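You operate a simulated robot arm through the tools that you are given. There is no shell and no other tool. Be economical: measure what you need, move in short steps, check, and stop when the job is done.

Carry out the task below with a simulated two-armed robot. There is one attempt and no reset: what you move stays moved.

Task
Pick up the grab rail with one hand, pass it to the other hand and put it on the bottom shelf of the display table.

It is judged by the outcome, as a careful person would: the job done as asked, and still so three seconds after it is handed in. It fails if anything else is knocked over, pushed out of place, dropped, spilled or broken.

Robot
Two 7-joint arms with two-finger parallel grippers on one trunk, on a base that drives. Base frame: it is fixed to the floor where the robot stands at the start and does not move with it; the origin is under the middle of the robot, x ahead of it, y to its left, z up. Lengths are in mm, angles in degrees, forces in N, time in s.
The left shoulder is at the start at [57, 182, 1164], the right one opposite. With the tool pointing down near the work surface each hand reaches from about 100 to 720 mm from the robot's upright axis, wherever it stands, measured 20 degrees to its own side. Places, roughly: bottom shelf of the display table [700, 4100, 200]. Payload 3.91 kg a hand.
Tool frame (each hand has its own): the origin (TCP) lies between the finger pads and is the grasp point; the fingertips stand 30 mm ahead of it; z points along the fingers, y is the line along which they close. The gripper opens to 110 mm. The fingers are 20 mm wide and 10 mm thick; the gripper's body (48 by 112 mm) begins 55 mm behind the TCP.
Orientation is that of the tool frame in the base frame, as a unit quaternion [x, y, z, w]. With the fingers straight down and closing along the base's y, the tool's x points along the base's -x, its y along +y and its z along -z.

Tools
- The arms move only by the tool move_arm. It takes "left_series", "right_series" or both (then of equal length, played together; a hand with none holds still); each is a list of rows, each an object of numbers (a shift or turn left out is 0, a gripper value left out holds the last): "claw": the gripper command, from -1 (fully open) to 1 (shut), values between in proportion; "tx", "ty", "tz": the shift along the tool's x, y, z in m; "ax", "ay", "az": the turn, a rotation vector about the tool's x, y, z in degrees. In form: [{"claw": .., "tx": .., "ty": .., "tz": .., "ax": .., "ay": .., "az": ..}, ...]. A call has 1 to 8 rows; each row shifts and turns the commanded pose from where the row before left it, along the tool's axes as they then stand. Rows are played at 5 a second. More than 50 mm and 8.6 degrees between two rows, or a gripper value outside its range, and nothing of the call is played. A pose out of reach is approached as far as the arm can. The call stops where the force on the tool passes 40 N (or 10 N more than at its start, if that is more) or the arm is blocked; 0.2 s more then pass. The fingers move at their own pace (about 72 mm/s each) and stop on an object; they squeeze with about 26 N. The grip force told is the motor's: it shows also when the fingers shut on nothing. Time passes only in rows, and 0.2 s behind the last, so rows that do not move let the fingers close. The reply holds the time, the measured pose of the TCP, the force on the tool along the base axes, the opening and the grip force, in the units named above and with some noise, with the torque about the TCP (base axes, N m) and any sound that the robot's microphone picked up.
- Cameras (640 x 400 px; columns grow to the right, rows downward): "scene" is now at [193.1, 15.1, 1369.1]; the picture's right is [0.17, -0.99, 0.00], its down [-0.30, -0.05, -0.95] and it looks along [0.94, 0.16, -0.31] (base axes); focal length 214 px, centre (320, 200). "left" rides on the left gripper at [72, -17, -103] in its tool frame; the picture's right is [0.23, 0.97, 0.00], its down [-0.76, 0.18, -0.62] and it looks along [-0.61, 0.14, 0.78] (tool axes); focal length 222 px, centre (320, 200). "right" rides on the right gripper at [72, 17, -103] in its tool frame; the picture's right is [-0.23, 0.97, 0.00], its down [-0.76, -0.18, -0.62] and it looks along [-0.61, -0.14, 0.78] (tool axes); focal length 222 px, centre (320, 200). There is no depth. A picture from a camera that has moved, and an enlarged one, comes with that camera's place and axes in the base frame and with its lens. The place of the scene camera against the robot may be out by one fixed shift of up to 18 mm in any direction.
- grab_frame(camera): a new picture of that camera. It takes no simulated time.
- slide_trunk(by): slides the trunk up (or, below 0, down) by that many mm; the arms and the scene camera ride with it, the base frame stays. It gives what a move gives, with no picture.
- steer(legs): drives the robot by 1 to 6 legs, each [ahead, left, turn to the left] in mm, mm and degrees, along the robot's own axes; the way and the turn of a leg run together, so that a leg with both is an arc; at most 1500 mm and 180 degrees a leg. The arms and the cameras ride along, it lands a little off, and it stops where it bumps. It gives what a move gives.
- aim_head(pan, tilt): turns the head with the scene camera to pan (to the left, within 80 degrees either way) and tilt (down, from -29 to 69), counted from straight ahead of the robot. It gives what a move gives.
- inspect(camera, box): a new picture of the part [left, top, right, bottom] of that camera's present view, enlarged. It takes no simulated time.
- job_done(): hands the job in; it is judged then, once.

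Go step by step. Nothing tells you exact positions but the pictures and the camera data: compare them with the known pose of the tool, close in by small moves and look again before you grip or let go. The budget is 120 turns and 88 pictures, counting those below and the enlarged ones. Unless the task says otherwise, let go and move clear before handing in, and close with one line.

The tools are called after "Call:" by a JSON object that holds its "method" and its "body". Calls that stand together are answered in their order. move_arm: Moves the arms, as the interface text tells. Its arguments: {"type":"object","properties":{"left_series":{"type":"array"},"right_series":{"type":"array"}},"required":[]} The other tools are called the same way: slide_trunk (by) slides the trunk up or down; steer (legs) drives the base; aim_head (pan, tilt) turns the head that bears the scene camera; grab_frame (camera) takes a picture; inspect (camera, box) takes an enlarged picture of a part of a camera's view; job_done () hands the job in.

At the start:

```text
time: 0.0
left_eef_pos: [380.5, 306.4, 1300.6]
left_ee_rot: [0.0, 1.0, -0.001, 0.0]
left_ft_force: [-0.3, -0.3, 0.4]
left_moment: [0.04, -0.02, 0.0]
left_gripper_width: 110.2
left_gripper_force: 0.0
right_eef_pos: [302.7, -38.0, 1298.6]
right_ee_rot: [0.015, 1.0, -0.001, 0.0]
right_ft_force: [68.5, 53.8, -16.8]
right_moment: [-6.37, 6.11, -6.56]
right_gripper_width: 110.2
right_gripper_force: 0.0
trunk travel left (down, up): [-425.0, 89.0]
robot x, y, heading: [1.9, 0.7, 0.1]
head pan, tilt: [16.1, 21.0]
```

scene: 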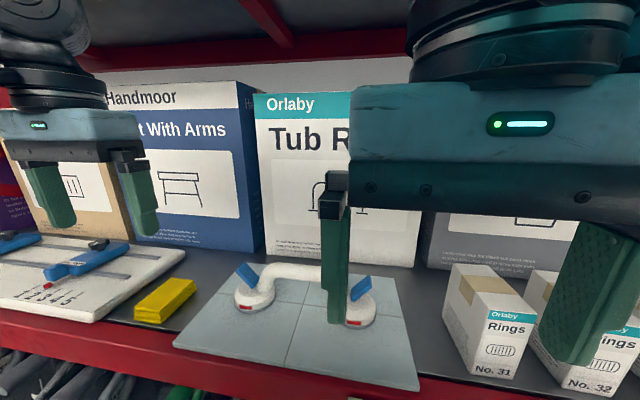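
right: 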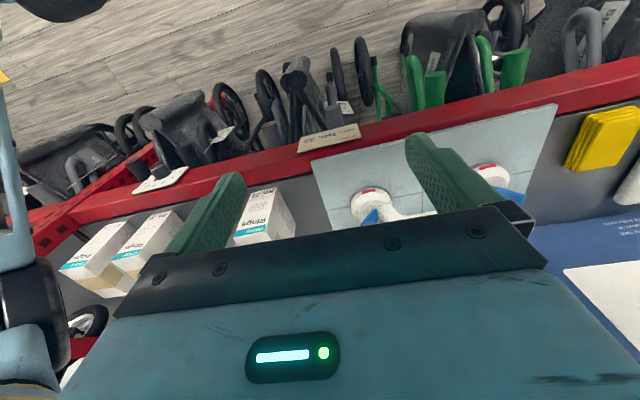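
left: 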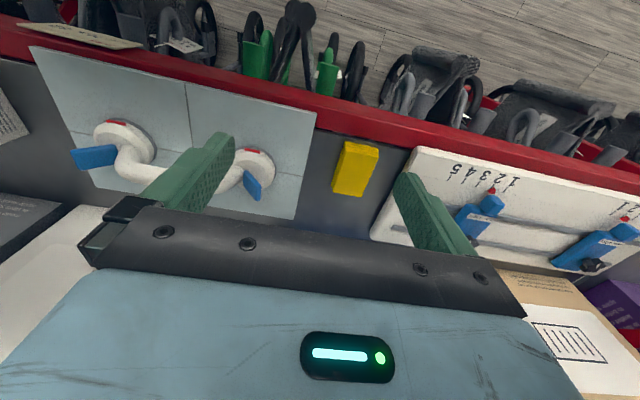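

The grab rail looks like the white bar with two suction cups and blue levers, standing on a grey tile on the upper shelf ahead of me. The right hand already reports a high force, so I'll look closer before moving anything.

Call:
{"method": "inspect", "body": {"camera": "scene", "box": [170, 230, 430, 395]}}

Call:
{"method": "inspect", "body": {"camera": "left", "box": [20, 30, 340, 230]}}

Call:
{"method": "inspect", "body": {"camera": "right", "box": [290, 90, 590, 280]}}

```text
2.42 times, centred on (300, 312) of scene
camera zoom: at [193.1, 15.1, 1369.1], right [0.17, -0.99, 0.0], down [-0.3, -0.05, -0.95], along [0.94, 0.16, -0.31], focal length 520 px, centre (368, -73)
```

zoom: 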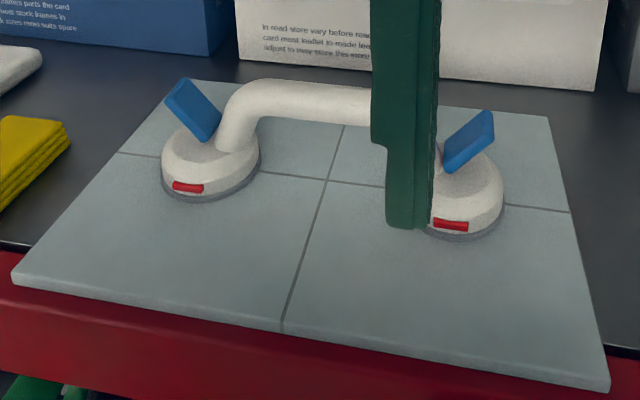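

```text
2.00 times, centred on (180, 130) of left
camera zoom: at [308.5, 288.1, 1404.2], right [-0.23, 0.97, 0.0], down [0.76, 0.18, 0.62], along [0.61, 0.14, -0.78], focal length 444 px, centre (600, 340)
```

zoom: 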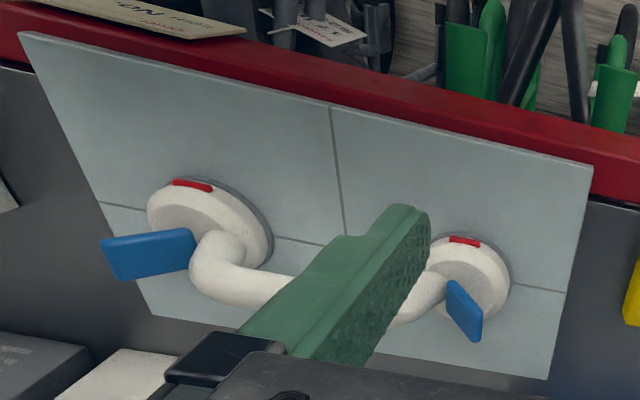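

```text
2.11 times, centred on (440, 185) of right
camera zoom: at [230.4, -16.9, 1401.7], right [0.26, 0.97, 0.0], down [0.76, -0.2, 0.62], along [0.6, -0.16, -0.78], focal length 468 px, centre (67, 232)
```

zoom: 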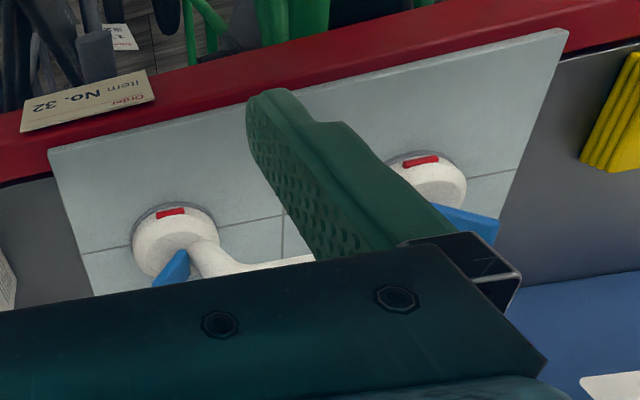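

The rail lies along y at about x=543, with cups near y=-10 and y=219. The right hand's force seems to come from its camera mount pressing on the head, so I'll first move that hand away along the force direction.

Call:
{"method": "move_arm", "body": {"right_series": [{"tx": -0.02, "ty": 0.01}, {"tx": -0.02, "ty": 0.01}, {"tx": -0.02}]}}

```text
time: 0.8
left_eef_pos: [380.5, 305.8, 1301.1]
left_ee_rot: [0.0, 1.0, 0.0, 0.001]
left_ft_force: [0.0, 0.5, 0.4]
left_moment: [0.02, 0.02, 0.03]
left_gripper_width: 110.2
left_gripper_force: 0.1
right_eef_pos: [363.2, -20.2, 1297.9]
right_ee_rot: [0.015, 1.0, -0.001, 0.0]
right_ft_force: [-1.0, 0.7, 0.7]
right_moment: [0.0, 0.05, -0.02]
right_gripper_width: 109.7
right_gripper_force: 0.1
trunk travel left (down, up): [-425.0, 89.0]
robot x, y, heading: [-1.8, 0.1, 0.1]
head pan, tilt: [16.1, 21.0]
```

The contact is gone and the force is near zero. Now I'll look toward the display table on the left.

Call:
{"method": "aim_head", "body": {"pan": 78, "tilt": 15}}

Call:
{"method": "grab_frame", "body": {"camera": "scene"}}

Call:
{"method": "grab_frame", "body": {"camera": "right"}}

```text
time: 2.1
left_eef_pos: [379.4, 307.0, 1300.3]
left_ee_rot: [0.0, 1.0, -0.001, 0.0]
left_ft_force: [0.6, -0.2, 0.4]
left_moment: [0.01, -0.02, 0.01]
left_gripper_width: 109.7
left_gripper_force: 0.1
right_eef_pos: [363.6, -20.4, 1297.3]
right_ee_rot: [0.021, 1.0, -0.003, -0.001]
right_ft_force: [33.7, 42.2, 14.8]
right_moment: [-5.34, 5.52, -3.84]
right_gripper_width: 109.7
right_gripper_force: 0.1
trunk travel left (down, up): [-425.0, 89.0]
robot x, y, heading: [-2.4, 2.0, 0.1]
head pan, tilt: [78.0, 15.0]
```

```text
81 pictures are left
camera scene: at [156.4, 74.7, 1374.6], right [0.81, -0.59, 0.0], down [-0.15, -0.2, -0.97], along [0.57, 0.78, -0.25], focal length 214 px, centre (320, 200)
```

scene: 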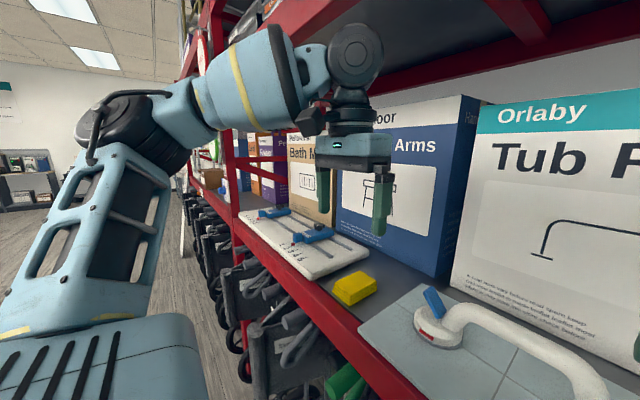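

```text
80 pictures are left
camera right: at [292.3, 1.4, 1401.6], right [0.27, 0.96, 0.0], down [0.75, -0.21, 0.62], along [0.6, -0.17, -0.78], focal length 222 px, centre (320, 200)
```

right: 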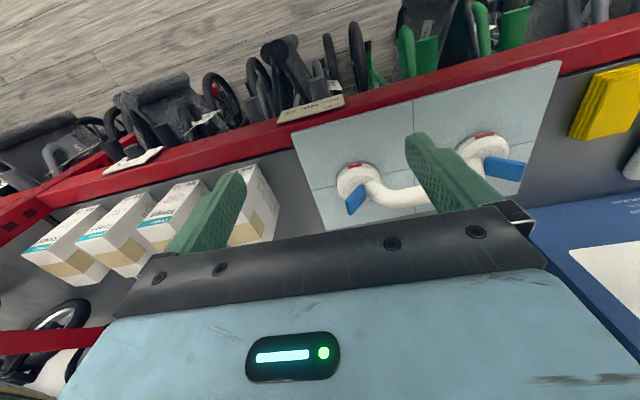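

The head and right hand touched again when the head turned, so I'll move the right hand further forward. I'll then yaw it so the fingers close across the rail and its camera faces away from the head.

Call:
{"method": "move_arm", "body": {"right_series": [{"tx": -0.03}, {"tx": -0.03}, {"tx": -0.02}, {"az": -8.5}, {"az": -8.5}, {"az": -8.5}, {"az": -8.5}, {"az": -8.5}]}}

Call:
{"method": "move_arm", "body": {"right_series": [{"az": -8.5}, {"az": -8.5}, {"az": -8.5}, {"az": -8.5}, {"az": -8.5}, {"az": -4.8}, {}]}}

Call:
{"method": "aim_head", "body": {"pan": 10, "tilt": 32}}

Call:
{"method": "grab_frame", "body": {"camera": "scene"}}

Call:
{"method": "grab_frame", "body": {"camera": "right"}}

```text
time: 3.9
left_eef_pos: [379.9, 306.5, 1301.5]
left_ee_rot: [0.0, 1.0, 0.001, 0.0]
left_ft_force: [-0.4, -0.6, -0.2]
left_moment: [0.0, 0.02, 0.01]
left_gripper_width: 110.0
left_gripper_force: 0.1
right_eef_pos: [442.8, -21.4, 1298.1]
right_ee_rot: [-0.349, 0.937, -0.002, -0.001]
right_ft_force: [0.0, -0.5, 0.4]
right_moment: [0.0, 0.02, 0.03]
right_gripper_width: 110.1
right_gripper_force: 0.0
trunk travel left (down, up): [-425.0, 89.0]
robot x, y, heading: [-2.5, 1.2, 0.2]
head pan, tilt: [78.0, 15.0]
```

```text
time: 5.5
left_eef_pos: [379.5, 306.4, 1300.5]
left_ee_rot: [0.0, 1.0, 0.0, 0.0]
left_ft_force: [-0.5, 0.1, -0.4]
left_moment: [0.02, -0.02, 0.02]
left_gripper_width: 109.9
left_gripper_force: 0.1
right_eef_pos: [358.9, -12.8, 1255.2]
right_ee_rot: [-0.694, 0.72, -0.001, -0.001]
right_ft_force: [0.0, 0.0, 0.8]
right_moment: [0.01, 0.0, -0.01]
right_gripper_width: 109.9
right_gripper_force: 0.1
right hand out of reach, approached as far as the arm can: row 3, 4, 5, 6
trunk travel left (down, up): [-425.0, 89.0]
robot x, y, heading: [-2.1, -1.8, 0.1]
head pan, tilt: [78.0, 15.0]
```

```text
time: 6.9
left_eef_pos: [379.8, 306.4, 1300.6]
left_ee_rot: [0.0, 1.0, 0.0, 0.001]
left_ft_force: [-0.2, -0.6, 0.6]
left_moment: [-0.01, -0.01, 0.02]
left_gripper_width: 110.1
left_gripper_force: 0.2
right_eef_pos: [360.5, -13.0, 1256.0]
right_ee_rot: [-0.693, 0.721, -0.001, -0.001]
right_ft_force: [0.1, -0.2, 0.4]
right_moment: [-0.01, -0.03, 0.0]
right_gripper_width: 110.2
right_gripper_force: 0.2
trunk travel left (down, up): [-425.0, 89.0]
robot x, y, heading: [3.0, 1.1, 0.0]
head pan, tilt: [10.0, 32.0]
```

```text
79 pictures are left
camera scene: at [189.3, 14.9, 1346.3], right [0.17, -0.98, 0.0], down [-0.52, -0.09, -0.85], along [0.84, 0.15, -0.53], focal length 214 px, centre (320, 200)
```

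scene: 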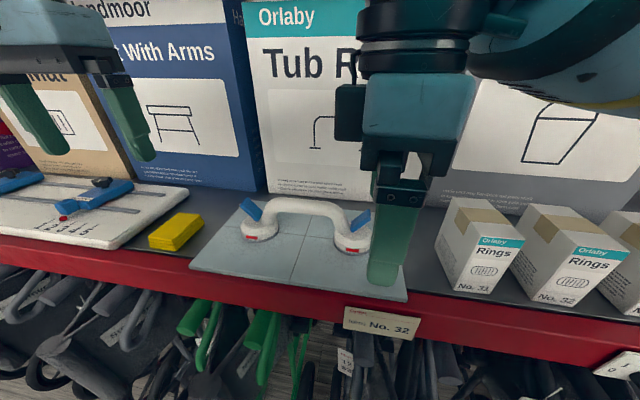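

```text
78 pictures are left
camera right: at [340.3, -82.9, 1359.2], right [-0.96, 0.26, 0.0], down [0.21, 0.76, 0.62], along [0.17, 0.6, -0.78], focal length 222 px, centre (320, 200)
```

right: 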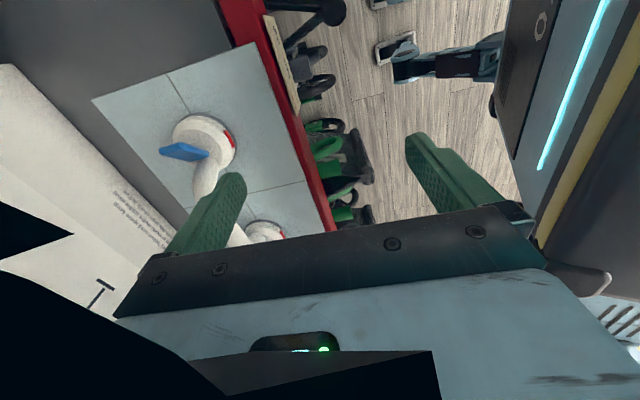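

The right hand couldn't hold its place at this height with the new yaw. The rail is also off-centre to the left (middle near y=105), so I'll drive left 105 mm and then lower the right hand to z≈1200.

Call:
{"method": "steer", "body": {"legs": [[0, 105, 0]]}}

Call:
{"method": "move_arm", "body": {"right_series": [{"tz": 0.02}, {"tz": 0.02}, {"tz": 0.02}, {}]}}

```text
time: 8.5
left_eef_pos: [380.4, 410.1, 1300.8]
left_ee_rot: [0.0, 1.0, 0.0, 0.0]
left_ft_force: [0.7, 0.0, 0.4]
left_moment: [-0.01, 0.05, 0.01]
left_gripper_width: 109.9
left_gripper_force: 0.1
right_eef_pos: [359.5, 91.8, 1254.8]
right_ee_rot: [-0.693, 0.721, -0.001, 0.0]
right_ft_force: [-0.4, -0.2, 0.5]
right_moment: [0.0, -0.04, 0.01]
right_gripper_width: 110.0
right_gripper_force: 0.1
trunk travel left (down, up): [-425.0, 89.0]
robot x, y, heading: [-2.9, 104.4, -0.1]
head pan, tilt: [10.0, 32.0]
```

```text
time: 9.5
left_eef_pos: [379.3, 411.4, 1300.6]
left_ee_rot: [0.0, 1.0, 0.0, -0.001]
left_ft_force: [-0.4, -0.3, 0.2]
left_moment: [-0.03, -0.02, -0.01]
left_gripper_width: 109.9
left_gripper_force: 0.2
right_eef_pos: [361.0, 91.9, 1194.8]
right_ee_rot: [-0.693, 0.721, -0.001, 0.001]
right_ft_force: [0.8, 0.5, 0.6]
right_moment: [0.0, 0.0, 0.01]
right_gripper_width: 109.8
right_gripper_force: 0.1
trunk travel left (down, up): [-425.0, 89.0]
robot x, y, heading: [-2.0, 102.9, 0.0]
head pan, tilt: [10.0, 32.0]
```

Lowering worked. Next I'll straighten the yaw and advance above the rail, keeping the fingertips near z=1165, well above it.

Call:
{"method": "move_arm", "body": {"right_series": [{"az": -2.2}, {"ty": -0.03}, {"ty": -0.03}, {"ty": -0.03}, {"ty": -0.03}, {"ty": -0.03}, {"ty": -0.03}, {}]}}

Call:
{"method": "grab_frame", "body": {"camera": "right"}}

Call:
{"method": "grab_frame", "body": {"camera": "scene"}}

Call:
{"method": "grab_frame", "body": {"camera": "left"}}

```text
time: 11.3
left_eef_pos: [379.7, 410.7, 1301.6]
left_ee_rot: [0.0, 1.0, 0.0, 0.0]
left_ft_force: [0.4, -0.3, -0.9]
left_moment: [-0.03, 0.02, -0.01]
left_gripper_width: 109.8
left_gripper_force: 0.0
right_eef_pos: [380.6, 106.1, 1162.4]
right_ee_rot: [-0.706, 0.708, -0.002, 0.001]
right_ft_force: [-0.6, 0.6, 0.6]
right_moment: [-0.03, -0.01, -0.02]
right_gripper_width: 110.2
right_gripper_force: 0.0
right hand out of reach, approached as far as the arm can: row 2, 3, 4, 5, 6, 7
trunk travel left (down, up): [-425.0, 89.0]
robot x, y, heading: [1.0, 103.5, -0.1]
head pan, tilt: [10.0, 32.0]
```

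```text
77 pictures are left
camera right: at [362.4, 35.8, 1266.5], right [-0.97, 0.23, 0.0], down [0.18, 0.76, 0.62], along [0.14, 0.6, -0.78], focal length 222 px, centre (320, 200)
```

right: 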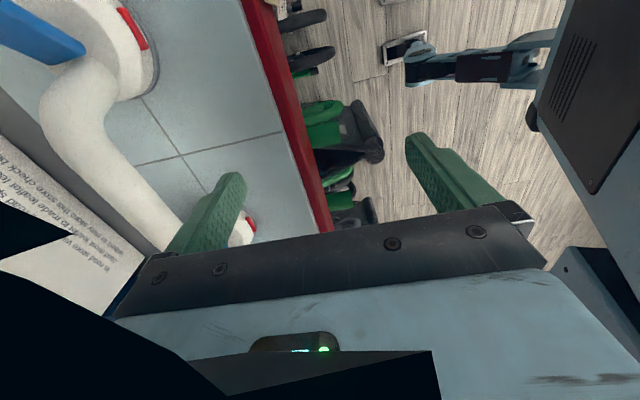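

```text
76 pictures are left
camera scene: at [189.2, 119.4, 1346.3], right [0.17, -0.98, 0.0], down [-0.52, -0.09, -0.85], along [0.84, 0.15, -0.53], focal length 214 px, centre (320, 200)
```

scene: 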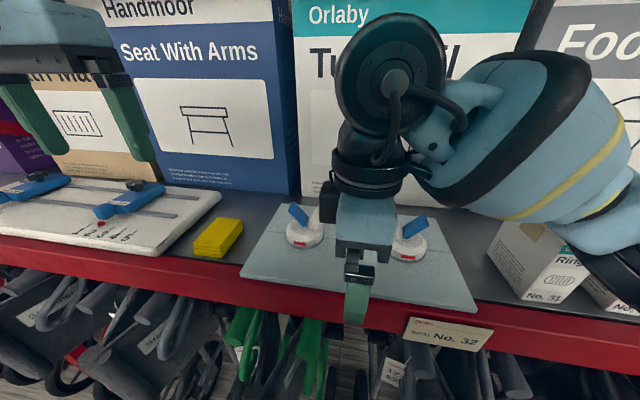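

```text
75 pictures are left
camera left: at [308.5, 392.4, 1404.3], right [-0.23, 0.97, 0.0], down [0.76, 0.18, 0.62], along [0.61, 0.14, -0.78], focal length 222 px, centre (320, 200)
```

left: 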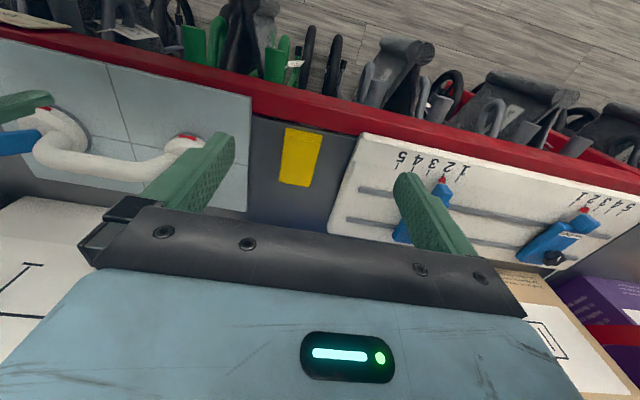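

At this yaw the right arm seems to hit a wrist limit. Before choosing grasps I'll back off and look at the display table, since its shelf height decides how the placing hand must hold the rail.

Call:
{"method": "steer", "body": {"legs": [[-600, 0, 0], [0, 0, 60]]}}

Call:
{"method": "aim_head", "body": {"pan": 25, "tilt": 12}}

Call:
{"method": "grab_frame", "body": {"camera": "scene"}}

```text
time: 17.3
left_eef_pos: [-676.5, 587.2, 1299.7]
left_ee_rot: [-0.501, 0.866, 0.0, 0.0]
left_ft_force: [0.6, 0.0, -1.0]
left_moment: [0.01, -0.03, -0.02]
left_gripper_width: 109.8
left_gripper_force: 0.1
right_eef_pos: [-413.3, 436.3, 1162.2]
right_ee_rot: [0.965, -0.26, 0.001, -0.002]
right_ft_force: [-0.5, 0.2, -0.4]
right_moment: [-0.03, -0.02, -0.02]
right_gripper_width: 109.9
right_gripper_force: 0.1
trunk travel left (down, up): [-425.0, 89.0]
robot x, y, heading: [-599.6, 104.8, 59.9]
head pan, tilt: [10.0, 32.0]
```

```text
time: 18.2
left_eef_pos: [-675.6, 587.7, 1301.1]
left_ee_rot: [-0.501, 0.865, 0.0, 0.001]
left_ft_force: [-0.1, 0.0, 0.7]
left_moment: [-0.02, -0.01, -0.02]
left_gripper_width: 109.9
left_gripper_force: 0.0
right_eef_pos: [-415.1, 436.6, 1163.6]
right_ee_rot: [0.966, -0.26, 0.002, 0.0]
right_ft_force: [-0.2, -0.2, 0.1]
right_moment: [-0.01, -0.01, -0.02]
right_gripper_width: 110.1
right_gripper_force: 0.0
trunk travel left (down, up): [-425.0, 89.0]
robot x, y, heading: [-599.5, 105.0, 59.7]
head pan, tilt: [25.0, 12.0]
```

```text
74 pictures are left
camera scene: at [-542.3, 285.8, 1378.5], right [1.0, -0.09, 0.0], down [-0.02, -0.21, -0.98], along [0.08, 0.97, -0.21], focal length 214 px, centre (320, 200)
```

scene: 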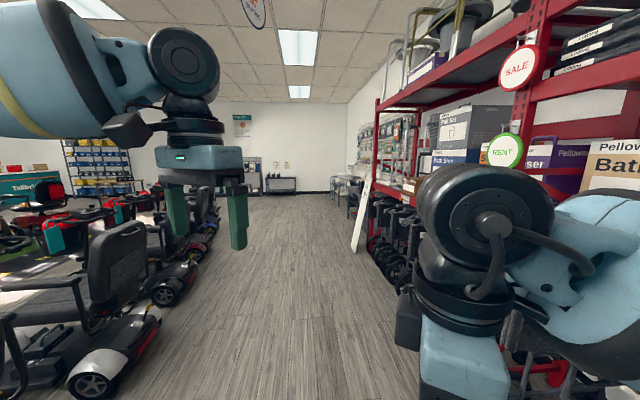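

Call:
{"method": "inspect", "body": {"camera": "scene", "box": [230, 150, 410, 260]}}

```text
3.56 times, centred on (320, 205) of scene
camera zoom: at [-542.3, 285.8, 1378.5], right [1.0, -0.09, 0.0], down [-0.02, -0.21, -0.98], along [0.08, 0.97, -0.21], focal length 763 px, centre (320, 182)
```

zoom: 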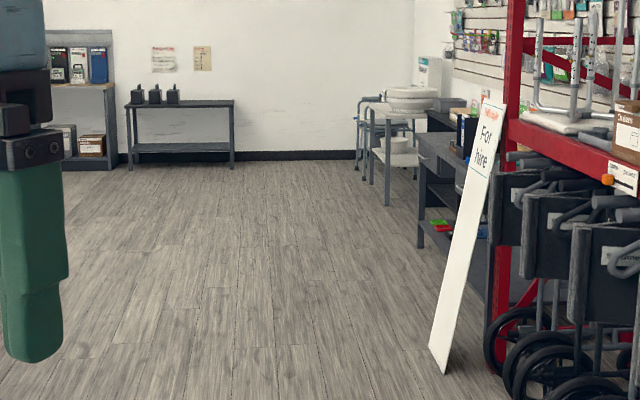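

The display table is likely the dark table beyond the leaning "For hire" board. I'll drive up the clear aisle to look at its bottom shelf before grasping.

Call:
{"method": "steer", "body": {"legs": [[0, 0, 30], [1500, 0, 0], [1300, 0, 0], [0, 0, -50]]}}

Call:
{"method": "aim_head", "body": {"pan": 0, "tilt": 35}}

Call:
{"method": "grab_frame", "body": {"camera": "scene"}}

```text
time: 35.5
left_eef_pos: [-534.3, 3396.0, 1301.5]
left_ee_rot: [-0.346, 0.938, 0.0, 0.0]
left_ft_force: [0.9, 0.3, 0.9]
left_moment: [-0.02, -0.03, 0.01]
left_gripper_width: 110.1
left_gripper_force: 0.0
right_eef_pos: [-337.5, 3164.0, 1162.3]
right_ee_rot: [0.908, -0.419, 0.001, 0.0]
right_ft_force: [0.7, 0.9, 0.3]
right_moment: [0.0, 0.0, -0.01]
right_gripper_width: 110.0
right_gripper_force: 0.1
trunk travel left (down, up): [-425.0, 89.0]
robot x, y, heading: [-624.5, 2913.0, 40.5]
head pan, tilt: [25.0, 12.0]
```

```text
time: 36.4
left_eef_pos: [-534.9, 3395.4, 1301.3]
left_ee_rot: [-0.346, 0.938, 0.0, 0.0]
left_ft_force: [-0.4, -0.4, 0.3]
left_moment: [0.03, -0.01, 0.02]
left_gripper_width: 110.0
left_gripper_force: 0.0
right_eef_pos: [-338.3, 3164.2, 1162.7]
right_ee_rot: [0.908, -0.42, 0.001, -0.001]
right_ft_force: [-0.8, 0.3, -0.9]
right_moment: [-0.01, -0.01, -0.02]
right_gripper_width: 109.8
right_gripper_force: 0.0
trunk travel left (down, up): [-425.0, 89.0]
robot x, y, heading: [-624.2, 2916.1, 40.5]
head pan, tilt: [0.0, 35.0]
```

```text
72 pictures are left
camera scene: at [-480.3, 3038.0, 1341.7], right [0.65, -0.76, 0.0], down [-0.44, -0.37, -0.82], along [0.62, 0.53, -0.57], focal length 214 px, centre (320, 200)
```

scene: 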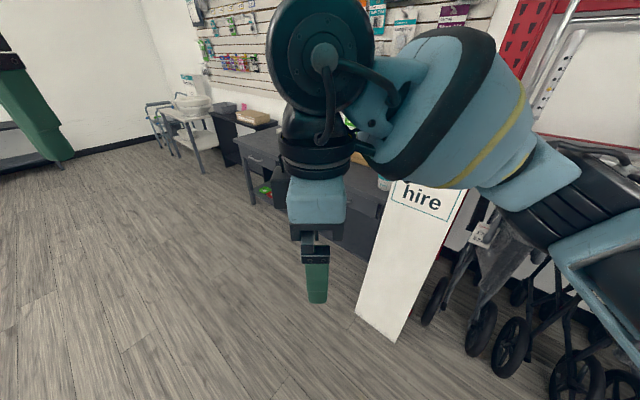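

The table is partly hidden behind my arm, so I'll drive on until I face it squarely.

Call:
{"method": "steer", "body": {"legs": [[0, 0, 49.5], [1150, 0, 0], [0, 0, -90]]}}

Call:
{"method": "aim_head", "body": {"pan": 10, "tilt": 40}}

Call:
{"method": "grab_frame", "body": {"camera": "scene"}}

Call:
{"method": "grab_frame", "body": {"camera": "left"}}

```text
time: 48.3
left_eef_pos: [-251.8, 4376.6, 1300.9]
left_ee_rot: [-0.006, 1.0, 0.0, 0.0]
left_ft_force: [-0.5, 0.5, 0.6]
left_moment: [0.03, -0.01, 0.01]
left_gripper_width: 110.4
left_gripper_force: 0.1
right_eef_pos: [-248.5, 4073.5, 1163.1]
right_ee_rot: [0.71, -0.704, 0.001, -0.001]
right_ft_force: [-0.8, 0.2, 0.2]
right_moment: [-0.02, -0.02, -0.01]
right_gripper_width: 109.8
right_gripper_force: 0.1
trunk travel left (down, up): [-425.0, 89.0]
robot x, y, heading: [-625.2, 4065.1, 0.8]
head pan, tilt: [0.0, 35.0]
```

```text
time: 49.0
left_eef_pos: [-252.1, 4376.4, 1300.4]
left_ee_rot: [-0.005, 1.0, -0.001, 0.0]
left_ft_force: [0.4, 0.3, 1.4]
left_moment: [-0.03, -0.02, 0.03]
left_gripper_width: 110.0
left_gripper_force: 0.1
right_eef_pos: [-247.9, 4073.9, 1162.7]
right_ee_rot: [0.71, -0.704, 0.001, 0.001]
right_ft_force: [-0.5, -0.8, -0.3]
right_moment: [0.0, 0.0, -0.02]
right_gripper_width: 109.8
right_gripper_force: 0.1
trunk travel left (down, up): [-425.0, 89.0]
robot x, y, heading: [-628.5, 4066.0, 0.7]
head pan, tilt: [10.0, 40.0]
```

```text
71 pictures are left
camera scene: at [-442.9, 4082.6, 1334.1], right [0.18, -0.98, 0.0], down [-0.63, -0.12, -0.77], along [0.75, 0.14, -0.64], focal length 214 px, centre (320, 200)
```

scene: 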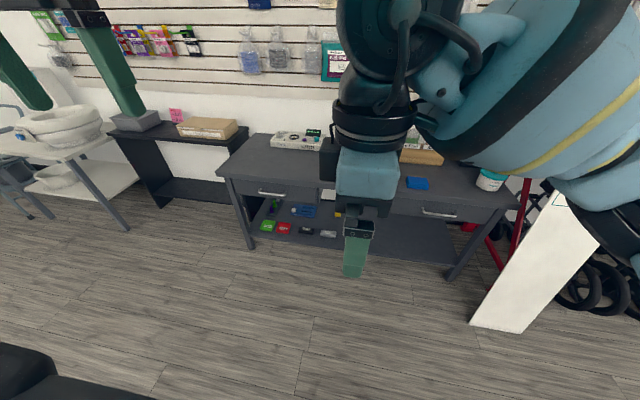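

```text
70 pictures are left
camera left: at [-322.6, 4357.9, 1404.3], right [-0.24, 0.97, 0.0], down [0.76, 0.19, 0.62], along [0.61, 0.15, -0.78], focal length 222 px, centre (320, 200)
```

left: 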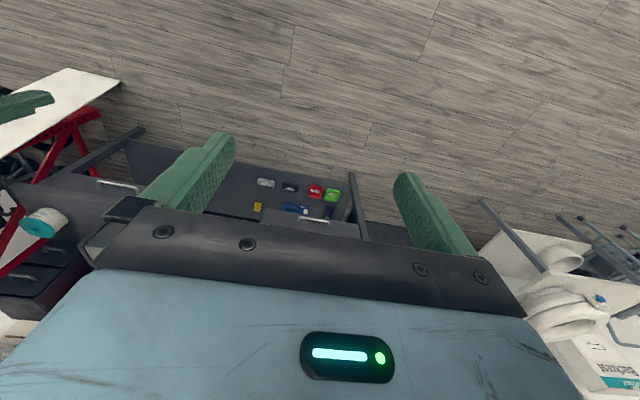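

The table's bottom shelf is at about z=200 under drawers, front edge near x≈470, with small items on its left half and a free right half. The placing hand must therefore point forward and down, so I'll test here in free space which tool rolls the left arm can reach.

Call:
{"method": "move_arm", "body": {"left_series": [{"tz": 0.05}, {"tz": 0.05}, {"tz": 0.05}, {"tz": 0.05}, {"tz": 0.05}, {"tz": 0.05}, {"tz": 0.05}, {"tz": 0.05}]}}

Call:
{"method": "move_arm", "body": {"left_series": [{"tz": 0.03}, {"az": -8.5}, {"az": -8.5}, {"az": -8.5}, {"az": -8.5}, {"az": -8.5}, {"az": -8.5}, {"az": -8.5}]}}

Call:
{"method": "move_arm", "body": {"left_series": [{"az": -8.5}, {"az": -8.5}, {"az": -8.5}, {"az": -5}, {"ax": 8.5}, {"ax": 8.5}, {"ax": 8.5}, {"ax": 8.5}]}}

```text
time: 50.8
left_eef_pos: [-251.6, 4377.0, 898.8]
left_ee_rot: [-0.006, 1.0, -0.001, 0.0]
left_ft_force: [0.6, 1.0, 0.4]
left_moment: [-0.01, 0.01, 0.02]
left_gripper_width: 110.0
left_gripper_force: 0.1
right_eef_pos: [-248.3, 4073.2, 1162.3]
right_ee_rot: [0.71, -0.704, 0.001, 0.001]
right_ft_force: [0.0, 0.7, -0.3]
right_moment: [-0.04, 0.0, 0.02]
right_gripper_width: 110.0
right_gripper_force: 0.0
trunk travel left (down, up): [-425.0, 89.0]
robot x, y, heading: [-630.2, 4066.3, 0.8]
head pan, tilt: [10.0, 40.0]
```

```text
time: 52.6
left_eef_pos: [-251.7, 4376.5, 873.0]
left_ee_rot: [-0.503, 0.864, 0.0, 0.001]
left_ft_force: [-0.3, -0.7, -0.2]
left_moment: [-0.04, -0.02, -0.02]
left_gripper_width: 110.0
left_gripper_force: 0.1
right_eef_pos: [-247.4, 4073.7, 1162.9]
right_ee_rot: [0.71, -0.704, 0.001, 0.0]
right_ft_force: [0.3, -0.1, -0.5]
right_moment: [0.02, 0.0, 0.0]
right_gripper_width: 109.6
right_gripper_force: 0.0
trunk travel left (down, up): [-425.0, 89.0]
robot x, y, heading: [-629.6, 4065.9, 0.6]
head pan, tilt: [10.0, 40.0]
```

```text
time: 54.4
left_eef_pos: [-247.7, 4388.0, 879.2]
left_ee_rot: [0.679, -0.673, 0.207, -0.208]
left_ft_force: [-0.6, -0.4, 0.3]
left_moment: [0.01, 0.03, -0.01]
left_gripper_width: 109.8
left_gripper_force: 0.0
left hand out of reach, approached as far as the arm can: row 8
right_eef_pos: [-248.9, 4073.5, 1163.5]
right_ee_rot: [0.71, -0.704, 0.002, 0.001]
right_ft_force: [0.3, 0.5, -0.2]
right_moment: [-0.01, 0.0, 0.02]
right_gripper_width: 110.1
right_gripper_force: 0.0
trunk travel left (down, up): [-425.0, 89.0]
robot x, y, heading: [-627.2, 4066.9, 0.6]
head pan, tilt: [10.0, 40.0]
```

Left roll with the camera on its right side works to about 34° of pitch. I'll extend forward and down to a placing-like pose and try more pitch.

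Call:
{"method": "move_arm", "body": {"left_series": [{"tz": 0.0417, "ty": -0.0081}, {"tz": 0.0417, "ty": -0.0081}, {"tz": 0.0417, "ty": -0.0081}, {"tz": 0.0417, "ty": -0.0081}, {"tz": 0.0417, "ty": -0.0081}, {"ax": 8}, {"ax": 8}, {}]}}

Call:
{"method": "grab_frame", "body": {"camera": "scene"}}

```text
time: 56.2
left_eef_pos: [-58.1, 4472.5, 870.8]
left_ee_rot: [0.644, -0.642, 0.292, -0.295]
left_ft_force: [-0.3, -0.1, 0.1]
left_moment: [0.01, -0.01, 0.01]
left_gripper_width: 109.8
left_gripper_force: 0.0
left hand out of reach, approached as far as the arm can: row 1, 2, 3, 4, 5, 6, 7
right_eef_pos: [-247.7, 4073.8, 1164.3]
right_ee_rot: [0.71, -0.704, 0.001, 0.001]
right_ft_force: [-0.3, -0.7, 1.1]
right_moment: [-0.01, 0.01, 0.01]
right_gripper_width: 109.7
right_gripper_force: 0.0
trunk travel left (down, up): [-425.0, 89.0]
robot x, y, heading: [-626.8, 4064.8, 0.4]
head pan, tilt: [10.0, 40.0]
```

```text
69 pictures are left
camera scene: at [-442.5, 4082.4, 1334.0], right [0.19, -0.98, 0.0], down [-0.63, -0.12, -0.77], along [0.75, 0.14, -0.64], focal length 214 px, centre (320, 200)
```

scene: 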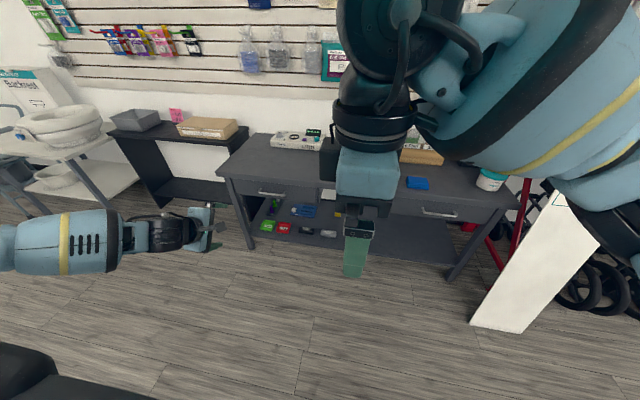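

That orientation drifts outward and can't go low enough. I'll return the left tool to neutral and test the other idea: robot parallel to the shelf, with the tool tilted outward to its side.

Call:
{"method": "move_arm", "body": {"left_series": [{"ax": -8.2}, {"ax": -8.2}, {"ax": -8.2}, {"ax": -8.2}, {"ax": -8.2}, {"ax": -8.2}, {"az": 8.5}, {"az": 8.5}]}}

Call:
{"method": "move_arm", "body": {"left_series": [{"az": 8.5}, {"az": 8.5}, {"az": 8.5}, {"az": 8.5}, {"az": 8.5}, {"az": 8.5}, {"az": 8.5}, {"az": 8.5}]}}

Call:
{"method": "move_arm", "body": {"left_series": [{"az": 4, "tx": 0.04}, {"tx": 0.04}, {"tx": 0.04, "ax": -8}, {"tx": 0.04, "ax": -8}, {"tx": 0.04, "ax": -8}, {"ax": -8}, {"ax": -8}, {"ax": -5}]}}

```text
time: 58.0
left_eef_pos: [-59.2, 4473.4, 869.6]
left_ee_rot: [-0.599, 0.801, -0.005, 0.006]
left_ft_force: [0.1, -0.8, -0.4]
left_moment: [-0.01, 0.01, -0.01]
left_gripper_width: 110.0
left_gripper_force: 0.2
right_eef_pos: [-247.8, 4073.2, 1162.2]
right_ee_rot: [0.71, -0.704, 0.001, 0.001]
right_ft_force: [-0.3, 0.4, 0.0]
right_moment: [-0.01, -0.02, 0.01]
right_gripper_width: 110.0
right_gripper_force: 0.1
trunk travel left (down, up): [-425.0, 89.0]
robot x, y, heading: [-628.1, 4065.7, 0.6]
head pan, tilt: [10.0, 40.0]
```

```text
time: 59.8
left_eef_pos: [-59.7, 4473.4, 869.4]
left_ee_rot: [-0.048, 0.999, -0.001, 0.008]
left_ft_force: [-0.3, 0.2, -0.7]
left_moment: [0.03, 0.02, -0.02]
left_gripper_width: 110.1
left_gripper_force: 0.1
right_eef_pos: [-247.3, 4073.1, 1163.1]
right_ee_rot: [0.711, -0.703, 0.001, 0.0]
right_ft_force: [-0.4, -0.1, -0.1]
right_moment: [0.01, -0.02, 0.01]
right_gripper_width: 109.9
right_gripper_force: 0.0
trunk travel left (down, up): [-425.0, 89.0]
robot x, y, heading: [-625.8, 4068.3, 0.6]
head pan, tilt: [10.0, 40.0]
```

```text
time: 61.6
left_eef_pos: [-259.6, 4464.2, 866.7]
left_ee_rot: [-0.016, 0.923, 0.384, 0.001]
left_ft_force: [-0.1, 0.0, -0.6]
left_moment: [-0.01, -0.02, -0.02]
left_gripper_width: 110.0
left_gripper_force: 0.1
right_eef_pos: [-247.2, 4073.9, 1162.6]
right_ee_rot: [0.71, -0.704, 0.0, -0.001]
right_ft_force: [0.5, -0.2, 0.1]
right_moment: [0.02, 0.0, -0.02]
right_gripper_width: 110.1
right_gripper_force: 0.0
trunk travel left (down, up): [-425.0, 89.0]
robot x, y, heading: [-627.4, 4066.9, 0.8]
head pan, tilt: [10.0, 40.0]
```

The outward 45° tilt is reachable for the left hand. I'll test pushing it outward and down to the level needed at the shelf.

Call:
{"method": "move_arm", "body": {"left_series": [{"tz": 0.05}, {"tz": 0.05}, {"tz": 0.05}, {"tz": 0.05}, {"ty": -0.04, "tz": 0.03}, {"ty": -0.04, "tz": 0.03}, {}]}}

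```text
time: 63.2
left_eef_pos: [-263.5, 4600.1, 692.0]
left_ee_rot: [-0.016, 0.924, 0.382, 0.0]
left_ft_force: [-0.7, 0.5, -0.5]
left_moment: [-0.02, 0.01, -0.03]
left_gripper_width: 110.2
left_gripper_force: 0.1
left hand out of reach, approached as far as the arm can: row 5, 6
right_eef_pos: [-247.8, 4071.9, 1161.7]
right_ee_rot: [0.71, -0.704, 0.001, 0.001]
right_ft_force: [-0.6, 0.0, 0.3]
right_moment: [0.04, -0.01, 0.0]
right_gripper_width: 110.0
right_gripper_force: 0.0
trunk travel left (down, up): [-425.0, 89.0]
robot x, y, heading: [-629.0, 4066.9, 0.7]
head pan, tilt: [10.0, 40.0]
```

Outward tilt works right down to the shelf level. For an uncrossed handover, though, the final hand should lean inward, so I'll test the left arm pointing forward-right and down at low height, which would suit approaching the table diagonally.

Call:
{"method": "move_arm", "body": {"left_series": [{"ax": 7.5}, {"ax": 7.5}, {"ax": 7.5}, {"ax": 7.5}, {"ax": 7.5}, {"ax": 7.5}, {"tz": -0.05, "ty": -0.04}, {"tz": -0.05, "ty": -0.04}]}}

Call:
{"method": "move_arm", "body": {"left_series": [{"ty": -0.04, "az": 0}, {"ty": -0.04}, {"ty": -0.04}, {"az": -8}, {"az": -8}, {"az": -8}, {"az": -8}, {"az": -8}]}}

Call:
{"method": "move_arm", "body": {"left_series": [{"az": -8}, {"az": -8}, {"az": -4}, {"ax": 7}, {"ax": 7}, {"ax": 7}, {"ax": 7}, {"ax": 7}]}}

```text
refused: row 7 steps farther than a row can; nothing moved
```

```text
time: 65.0
left_eef_pos: [-267.1, 4547.9, 703.0]
left_ee_rot: [-0.333, 0.862, 0.358, 0.132]
left_ft_force: [0.1, -0.1, 0.7]
left_moment: [0.05, 0.0, -0.02]
left_gripper_width: 110.0
left_gripper_force: 0.0
left hand out of reach, approached as far as the arm can: row 1, 2, 3
right_eef_pos: [-248.1, 4073.8, 1163.1]
right_ee_rot: [0.71, -0.704, 0.001, 0.0]
right_ft_force: [1.2, 0.1, 0.4]
right_moment: [-0.01, -0.01, -0.02]
right_gripper_width: 109.9
right_gripper_force: 0.1
trunk travel left (down, up): [-425.0, 89.0]
robot x, y, heading: [-626.4, 4067.3, 1.0]
head pan, tilt: [10.0, 40.0]
```

```text
time: 66.8
left_eef_pos: [-268.2, 4546.8, 701.6]
left_ee_rot: [-0.396, 0.855, 0.077, 0.326]
left_ft_force: [0.5, -0.9, 0.1]
left_moment: [0.03, 0.03, 0.03]
left_gripper_width: 110.1
left_gripper_force: 0.1
right_eef_pos: [-247.2, 4073.7, 1162.3]
right_ee_rot: [0.71, -0.704, 0.001, 0.001]
right_ft_force: [0.7, 1.4, 0.0]
right_moment: [0.01, 0.02, 0.01]
right_gripper_width: 110.1
right_gripper_force: 0.1
trunk travel left (down, up): [-425.0, 89.0]
robot x, y, heading: [-625.7, 4069.1, 0.5]
head pan, tilt: [10.0, 40.0]
```

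I'll rotate the left tool directly to the target orientation (pointing 30° right of forward, tilted 35°). Then I'll translate it toward forward 550, left 50.

Call:
{"method": "move_arm", "body": {"left_series": [{"ax": 3.73, "ay": 5.52, "az": -3.48}, {"ax": 3.73, "ay": 5.52, "az": -3.48}, {"ax": 3.73, "ay": 5.52, "az": -3.48}, {"ax": 3.73, "ay": 5.52, "az": -3.48}, {"ax": 3.73, "ay": 5.52, "az": -3.48}, {"ax": 3.73, "ay": 5.52, "az": -3.48}, {}]}}

Call:
{"method": "move_arm", "body": {"left_series": [{"tx": 0.0278, "ty": -0.031, "tz": 0.0217}, {"tx": 0.0278, "ty": -0.031, "tz": 0.0217}, {"tx": 0.0278, "ty": -0.031, "tz": 0.0217}, {"tx": 0.0278, "ty": -0.031, "tz": 0.0217}, {"tx": 0.0278, "ty": -0.031, "tz": 0.0217}, {"tx": 0.0278, "ty": -0.031, "tz": 0.0217}, {"tx": 0.0278, "ty": -0.031, "tz": 0.0217}, {"tx": 0.0278, "ty": -0.031, "tz": 0.0217}]}}

```text
time: 68.4
left_eef_pos: [-272.7, 4545.5, 713.7]
left_ee_rot: [-0.474, 0.836, -0.233, 0.149]
left_ft_force: [0.5, -0.2, 0.0]
left_moment: [-0.01, -0.01, -0.02]
left_gripper_width: 109.9
left_gripper_force: 0.1
left hand out of reach, approached as far as the arm can: row 5, 6
right_eef_pos: [-247.5, 4073.7, 1162.4]
right_ee_rot: [0.71, -0.704, 0.002, 0.0]
right_ft_force: [-0.9, -0.3, -0.5]
right_moment: [-0.02, -0.03, -0.04]
right_gripper_width: 109.9
right_gripper_force: 0.0
trunk travel left (down, up): [-425.0, 89.0]
robot x, y, heading: [-630.0, 4064.8, 0.7]
head pan, tilt: [10.0, 40.0]
```

```text
time: 70.2
left_eef_pos: [-117.4, 4231.0, 766.3]
left_ee_rot: [-0.473, 0.836, -0.232, 0.149]
left_ft_force: [0.8, 0.0, 0.0]
left_moment: [0.02, 0.02, 0.01]
left_gripper_width: 110.1
left_gripper_force: 0.1
left hand out of reach, approached as far as the arm can: row 2, 3, 4, 5, 6, 7, 8
right_eef_pos: [-248.0, 4072.1, 1163.0]
right_ee_rot: [0.711, -0.704, 0.001, 0.0]
right_ft_force: [0.5, 0.6, -0.6]
right_moment: [-0.02, 0.02, -0.01]
right_gripper_width: 110.0
right_gripper_force: 0.1
trunk travel left (down, up): [-425.0, 89.0]
robot x, y, heading: [-630.2, 4063.9, 0.5]
head pan, tilt: [10.0, 40.0]
```

The hand is at forward 513, left 167, z=766 with about 32° of tilt. I'll test going straight down from here.

Call:
{"method": "move_arm", "body": {"left_series": [{"ty": 0.0115, "tz": 0.0164}, {"ty": 0.0115, "tz": 0.0164}, {"ty": 0.0115, "tz": 0.0164}, {"ty": 0.0115, "tz": 0.0164}, {"ty": 0.0115, "tz": 0.0164}, {}]}}

Call:
{"method": "grab_frame", "body": {"camera": "scene"}}

```text
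time: 71.6
left_eef_pos: [-108.9, 4256.6, 750.9]
left_ee_rot: [-0.473, 0.838, -0.231, 0.148]
left_ft_force: [-0.2, 0.6, -0.3]
left_moment: [-0.02, 0.02, -0.01]
left_gripper_width: 109.8
left_gripper_force: 0.0
left hand out of reach, approached as far as the arm can: row 1, 2, 3, 4, 5
right_eef_pos: [-248.7, 4073.3, 1162.3]
right_ee_rot: [0.71, -0.704, 0.001, 0.0]
right_ft_force: [0.9, -0.6, -0.4]
right_moment: [0.02, 0.01, 0.01]
right_gripper_width: 110.0
right_gripper_force: 0.1
trunk travel left (down, up): [-425.0, 89.0]
robot x, y, heading: [-626.1, 4064.5, 0.5]
head pan, tilt: [10.0, 40.0]
```

```text
68 pictures are left
camera scene: at [-443.0, 4082.6, 1334.1], right [0.19, -0.98, 0.0], down [-0.63, -0.12, -0.77], along [0.75, 0.14, -0.64], focal length 214 px, centre (320, 200)
```

scene: 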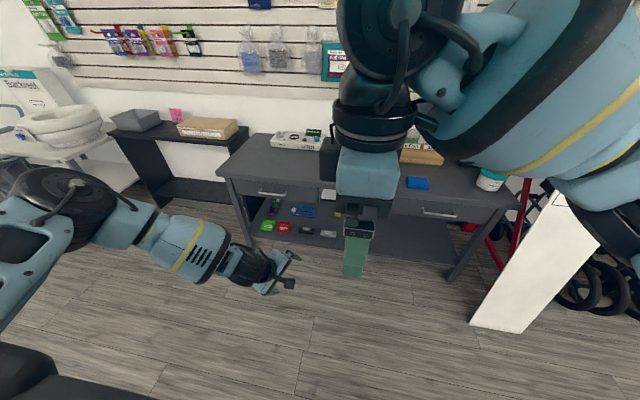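

A bent wrist is what limits it, and a nearly straight arm pointing forward and down would be more natural. I'll test the left tool pointing forward with 55° pitch at that low level.

Call:
{"method": "move_arm", "body": {"left_series": [{"ax": 4.44, "ay": -4.0, "az": -4.7}, {"ax": 4.44, "ay": -4.0, "az": -4.7}, {"ax": 4.44, "ay": -4.0, "az": -4.7}, {"ax": 4.44, "ay": -4.0, "az": -4.7}, {"ax": 4.44, "ay": -4.0, "az": -4.7}, {}]}}

Call:
{"method": "move_arm", "body": {"left_series": [{"tx": -0.0095, "ty": -0.006, "tz": 0.0355}, {"tx": -0.0095, "ty": -0.006, "tz": 0.0355}, {"tx": -0.0095, "ty": -0.006, "tz": 0.0355}, {"tx": -0.0095, "ty": -0.006, "tz": 0.0355}, {}]}}

```text
time: 73.0
left_eef_pos: [-24.5, 4353.7, 957.6]
left_ee_rot: [-0.626, 0.632, -0.322, 0.324]
left_ft_force: [-0.6, 0.1, -0.6]
left_moment: [0.0, 0.02, -0.01]
left_gripper_width: 110.1
left_gripper_force: 0.2
left hand out of reach, approached as far as the arm can: row 1, 2, 3, 4, 5
right_eef_pos: [-247.6, 4074.1, 1162.8]
right_ee_rot: [0.71, -0.704, 0.002, 0.0]
right_ft_force: [0.3, -0.7, -0.2]
right_moment: [-0.02, -0.01, 0.0]
right_gripper_width: 110.0
right_gripper_force: 0.1
trunk travel left (down, up): [-425.0, 89.0]
robot x, y, heading: [-632.0, 4065.7, 0.6]
head pan, tilt: [10.0, 40.0]
```

```text
time: 74.2
left_eef_pos: [108.8, 4393.6, 901.4]
left_ee_rot: [0.628, -0.626, 0.327, -0.326]
left_ft_force: [0.1, -0.5, 0.1]
left_moment: [-0.02, 0.03, -0.01]
left_gripper_width: 109.9
left_gripper_force: 0.0
left hand out of reach, approached as far as the arm can: row 1
right_eef_pos: [-248.4, 4074.6, 1162.7]
right_ee_rot: [0.71, -0.704, 0.001, 0.0]
right_ft_force: [0.1, -0.6, -0.8]
right_moment: [0.02, 0.01, 0.03]
right_gripper_width: 110.0
right_gripper_force: 0.0
trunk travel left (down, up): [-425.0, 89.0]
robot x, y, heading: [-629.7, 4066.6, 0.7]
head pan, tilt: [10.0, 40.0]
```

The straight arm reaches forward 738 at z=901 with 55° pitch. Now I'll test going down from here.

Call:
{"method": "move_arm", "body": {"left_series": [{"ty": 0.0328, "tz": 0.023}, {"ty": 0.0328, "tz": 0.023}, {"ty": 0.0328, "tz": 0.023}, {"ty": 0.0328, "tz": 0.023}, {"ty": 0.0328, "tz": 0.023}, {}]}}

```text
time: 75.6
left_eef_pos: [128.9, 4414.7, 885.1]
left_ee_rot: [-0.628, 0.628, -0.326, 0.325]
left_ft_force: [0.2, 0.4, 0.3]
left_moment: [0.0, 0.01, -0.01]
left_gripper_width: 110.2
left_gripper_force: 0.1
left hand out of reach, approached as far as the arm can: row 1, 2, 3, 4, 5
right_eef_pos: [-247.7, 4073.9, 1162.6]
right_ee_rot: [0.711, -0.704, 0.001, -0.001]
right_ft_force: [0.3, 0.1, 0.4]
right_moment: [0.02, 0.0, 0.02]
right_gripper_width: 110.0
right_gripper_force: 0.0
trunk travel left (down, up): [-425.0, 89.0]
robot x, y, heading: [-626.8, 4067.5, 1.0]
head pan, tilt: [10.0, 40.0]
```

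Pointing forward with that roll can't get low. A better idea is to lean the gripper along the bar: bar pointing away from the robot, neutral yaw, tool pitched forward. That also keeps the two hands uncrossed in the handover, so I'll test its low reach.

Call:
{"method": "move_arm", "body": {"left_series": [{"ax": -0.7, "ay": 0.7, "az": 8.1}, {"ax": -0.7, "ay": 0.7, "az": 8.1}, {"ax": -0.7, "ay": 0.7, "az": 8.1}, {"ax": -0.7, "ay": 0.7, "az": 8.1}, {"ax": -0.7, "ay": 0.7, "az": 8.1}, {"ax": -0.7, "ay": 0.7, "az": 8.1}, {"ax": -0.7, "ay": 0.7, "az": 8.1}, {"ax": -0.7, "ay": 0.7, "az": 8.1}]}}

Call:
{"method": "move_arm", "body": {"left_series": [{"ax": -0.7, "ay": 0.7, "az": 8.1}, {"ax": -0.7, "ay": 0.7, "az": 8.1}, {"ax": -0.7, "ay": 0.7, "az": 8.1}, {}]}}

Call:
{"method": "move_arm", "body": {"left_series": [{"tx": 0.041, "tz": 0.004, "ty": -0.016}, {"tx": 0.041, "tz": 0.004, "ty": -0.016}, {"tx": 0.041, "tz": 0.004, "ty": -0.016}, {"tx": 0.041, "tz": 0.004, "ty": -0.016}, {"tx": 0.041, "tz": 0.004, "ty": -0.016}, {"tx": 0.041, "tz": 0.004, "ty": -0.016}, {}]}}

```text
time: 77.4
left_eef_pos: [127.7, 4415.8, 885.7]
left_ee_rot: [-0.193, 0.893, -0.101, 0.394]
left_ft_force: [0.3, 0.8, 0.9]
left_moment: [0.0, -0.03, 0.03]
left_gripper_width: 109.9
left_gripper_force: 0.1
right_eef_pos: [-248.6, 4073.8, 1163.2]
right_ee_rot: [0.71, -0.704, 0.001, 0.001]
right_ft_force: [-1.0, 1.0, -0.5]
right_moment: [0.04, -0.02, 0.0]
right_gripper_width: 110.0
right_gripper_force: 0.1
trunk travel left (down, up): [-425.0, 89.0]
robot x, y, heading: [-628.1, 4066.4, 0.7]
head pan, tilt: [10.0, 40.0]
```

```text
time: 78.4
left_eef_pos: [125.4, 4416.1, 887.9]
left_ee_rot: [-0.007, 0.922, -0.002, 0.387]
left_ft_force: [0.0, -0.1, 0.9]
left_moment: [0.0, -0.01, 0.0]
left_gripper_width: 110.1
left_gripper_force: 0.1
left hand out of reach, approached as far as the arm can: row 2
right_eef_pos: [-248.3, 4073.7, 1164.1]
right_ee_rot: [0.71, -0.704, 0.002, 0.0]
right_ft_force: [0.1, -0.7, 0.0]
right_moment: [0.0, 0.01, 0.01]
right_gripper_width: 109.9
right_gripper_force: 0.1
trunk travel left (down, up): [-425.0, 89.0]
robot x, y, heading: [-626.6, 4066.0, 0.8]
head pan, tilt: [10.0, 40.0]
```

```text
time: 80.0
left_eef_pos: [-57.4, 4344.9, 748.1]
left_ee_rot: [-0.007, 0.923, -0.003, 0.385]
left_ft_force: [-0.2, 0.1, 0.4]
left_moment: [-0.01, 0.04, 0.01]
left_gripper_width: 110.3
left_gripper_force: 0.1
left hand out of reach, approached as far as the arm can: row 3, 4, 5, 6
right_eef_pos: [-247.1, 4073.5, 1162.2]
right_ee_rot: [0.71, -0.704, 0.001, 0.0]
right_ft_force: [-0.1, 0.5, 0.0]
right_moment: [0.05, 0.0, 0.01]
right_gripper_width: 109.8
right_gripper_force: 0.1
trunk travel left (down, up): [-425.0, 89.0]
robot x, y, heading: [-628.6, 4068.0, 0.7]
head pan, tilt: [10.0, 40.0]
```

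Much better: forward 569, z=748 at 45° pitch. I'll reduce to 35° and try lower.

Call:
{"method": "move_arm", "body": {"left_series": [{"ay": 5}, {"ay": 5}, {"tx": 0.0115, "tz": 0.0164}, {"tx": 0.0115, "tz": 0.0164}, {"tx": 0.0115, "tz": 0.0164}, {"tx": 0.0115, "tz": 0.0164}, {"tx": 0.0115, "tz": 0.0164}, {}]}}

```text
time: 81.8
left_eef_pos: [-82.4, 4375.2, 711.8]
left_ee_rot: [-0.007, 0.953, -0.004, 0.304]
left_ft_force: [-0.1, 0.8, -0.4]
left_moment: [0.01, 0.0, 0.0]
left_gripper_width: 110.0
left_gripper_force: 0.0
left hand out of reach, approached as far as the arm can: row 3, 4, 5, 6, 7
right_eef_pos: [-248.1, 4072.6, 1163.8]
right_ee_rot: [0.71, -0.704, 0.001, 0.0]
right_ft_force: [-0.4, 0.3, -0.7]
right_moment: [-0.01, -0.01, -0.01]
right_gripper_width: 110.1
right_gripper_force: 0.0
trunk travel left (down, up): [-425.0, 89.0]
robot x, y, heading: [-628.3, 4065.4, 0.7]
head pan, tilt: [10.0, 40.0]
```

At 35° it reaches z=712, but the shelf needs about z=690. A more inward hand position might relax the wrist limit, so I'll test at y_r≈0.

Call:
{"method": "move_arm", "body": {"left_series": [{"ty": -0.045}, {"ty": -0.045}, {"ty": -0.045}, {"ty": -0.045}, {"ty": -0.045}, {"ty": -0.045}, {"tx": 0.0115, "tz": 0.0164}, {"tx": 0.0115, "tz": 0.0164}]}}

Call:
{"method": "move_arm", "body": {"left_series": [{"tx": 0.0115, "tz": 0.0164}, {"tx": 0.0115, "tz": 0.0164}, {"ay": -5}, {"ay": -5}, {}]}}

```text
time: 83.6
left_eef_pos: [-123.2, 4242.8, 801.6]
left_ee_rot: [-0.007, 0.953, -0.004, 0.304]
left_ft_force: [-0.3, 0.7, -0.4]
left_moment: [0.03, 0.02, -0.03]
left_gripper_width: 109.8
left_gripper_force: 0.0
left hand out of reach, approached as far as the arm can: row 1, 2, 3, 4, 5, 6, 7, 8
right_eef_pos: [-248.7, 4073.9, 1162.4]
right_ee_rot: [0.71, -0.704, 0.001, 0.0]
right_ft_force: [-0.4, 0.7, 0.2]
right_moment: [-0.02, -0.01, 0.0]
right_gripper_width: 109.9
right_gripper_force: 0.1
trunk travel left (down, up): [-425.0, 89.0]
robot x, y, heading: [-625.2, 4067.7, 0.6]
head pan, tilt: [10.0, 40.0]
```

```text
time: 84.8
left_eef_pos: [-128.6, 4271.0, 788.0]
left_ee_rot: [-0.006, 0.923, -0.005, 0.386]
left_ft_force: [0.6, 0.1, 0.5]
left_moment: [0.03, -0.01, 0.02]
left_gripper_width: 109.9
left_gripper_force: 0.0
left hand out of reach, approached as far as the arm can: row 1, 2, 3, 4
right_eef_pos: [-247.2, 4073.0, 1162.2]
right_ee_rot: [0.711, -0.704, 0.002, -0.001]
right_ft_force: [0.4, 0.3, -0.5]
right_moment: [0.03, 0.01, -0.02]
right_gripper_width: 110.2
right_gripper_force: 0.0
trunk travel left (down, up): [-425.0, 89.0]
robot x, y, heading: [-625.6, 4067.0, 0.6]
head pan, tilt: [10.0, 40.0]
```

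Inward is worse and outward better, so I'll test further outward with 45° pitch.

Call:
{"method": "move_arm", "body": {"left_series": [{"ty": 0.045}, {"ty": 0.045}, {"ty": 0.045}, {"ty": 0.045}, {"ty": 0.045}, {"tx": 0.02, "tz": 0.02}, {"tx": 0.02, "tz": 0.02}, {"tx": 0.02, "tz": 0.02}]}}

Call:
{"method": "move_arm", "body": {"left_series": [{"tx": 0.02, "tz": 0.02}, {"tx": 0.02, "tz": 0.02}, {"tx": 0.02, "tz": 0.02}, {}]}}

```text
time: 86.6
left_eef_pos: [-130.0, 4494.6, 700.4]
left_ee_rot: [-0.005, 0.923, -0.002, 0.386]
left_ft_force: [-0.5, 0.7, 0.5]
left_moment: [0.01, 0.01, 0.02]
left_gripper_width: 110.0
left_gripper_force: 0.1
right_eef_pos: [-246.4, 4072.8, 1162.4]
right_ee_rot: [0.71, -0.704, 0.001, 0.0]
right_ft_force: [0.1, -0.1, -0.1]
right_moment: [0.01, -0.02, 0.0]
right_gripper_width: 109.8
right_gripper_force: 0.1
trunk travel left (down, up): [-425.0, 89.0]
robot x, y, heading: [-625.7, 4067.2, 0.3]
head pan, tilt: [10.0, 40.0]
```

```text
time: 87.6
left_eef_pos: [-134.9, 4492.9, 691.3]
left_ee_rot: [-0.007, 0.923, -0.003, 0.386]
left_ft_force: [-0.7, 0.0, -0.4]
left_moment: [0.04, -0.05, -0.02]
left_gripper_width: 110.0
left_gripper_force: 0.1
left hand out of reach, approached as far as the arm can: row 1, 2, 3
right_eef_pos: [-249.4, 4073.5, 1162.5]
right_ee_rot: [0.71, -0.704, 0.001, 0.0]
right_ft_force: [-0.1, 1.1, 1.3]
right_moment: [0.0, -0.01, 0.02]
right_gripper_width: 110.0
right_gripper_force: 0.0
trunk travel left (down, up): [-425.0, 89.0]
robot x, y, heading: [-630.2, 4070.1, 0.5]
head pan, tilt: [10.0, 40.0]
```

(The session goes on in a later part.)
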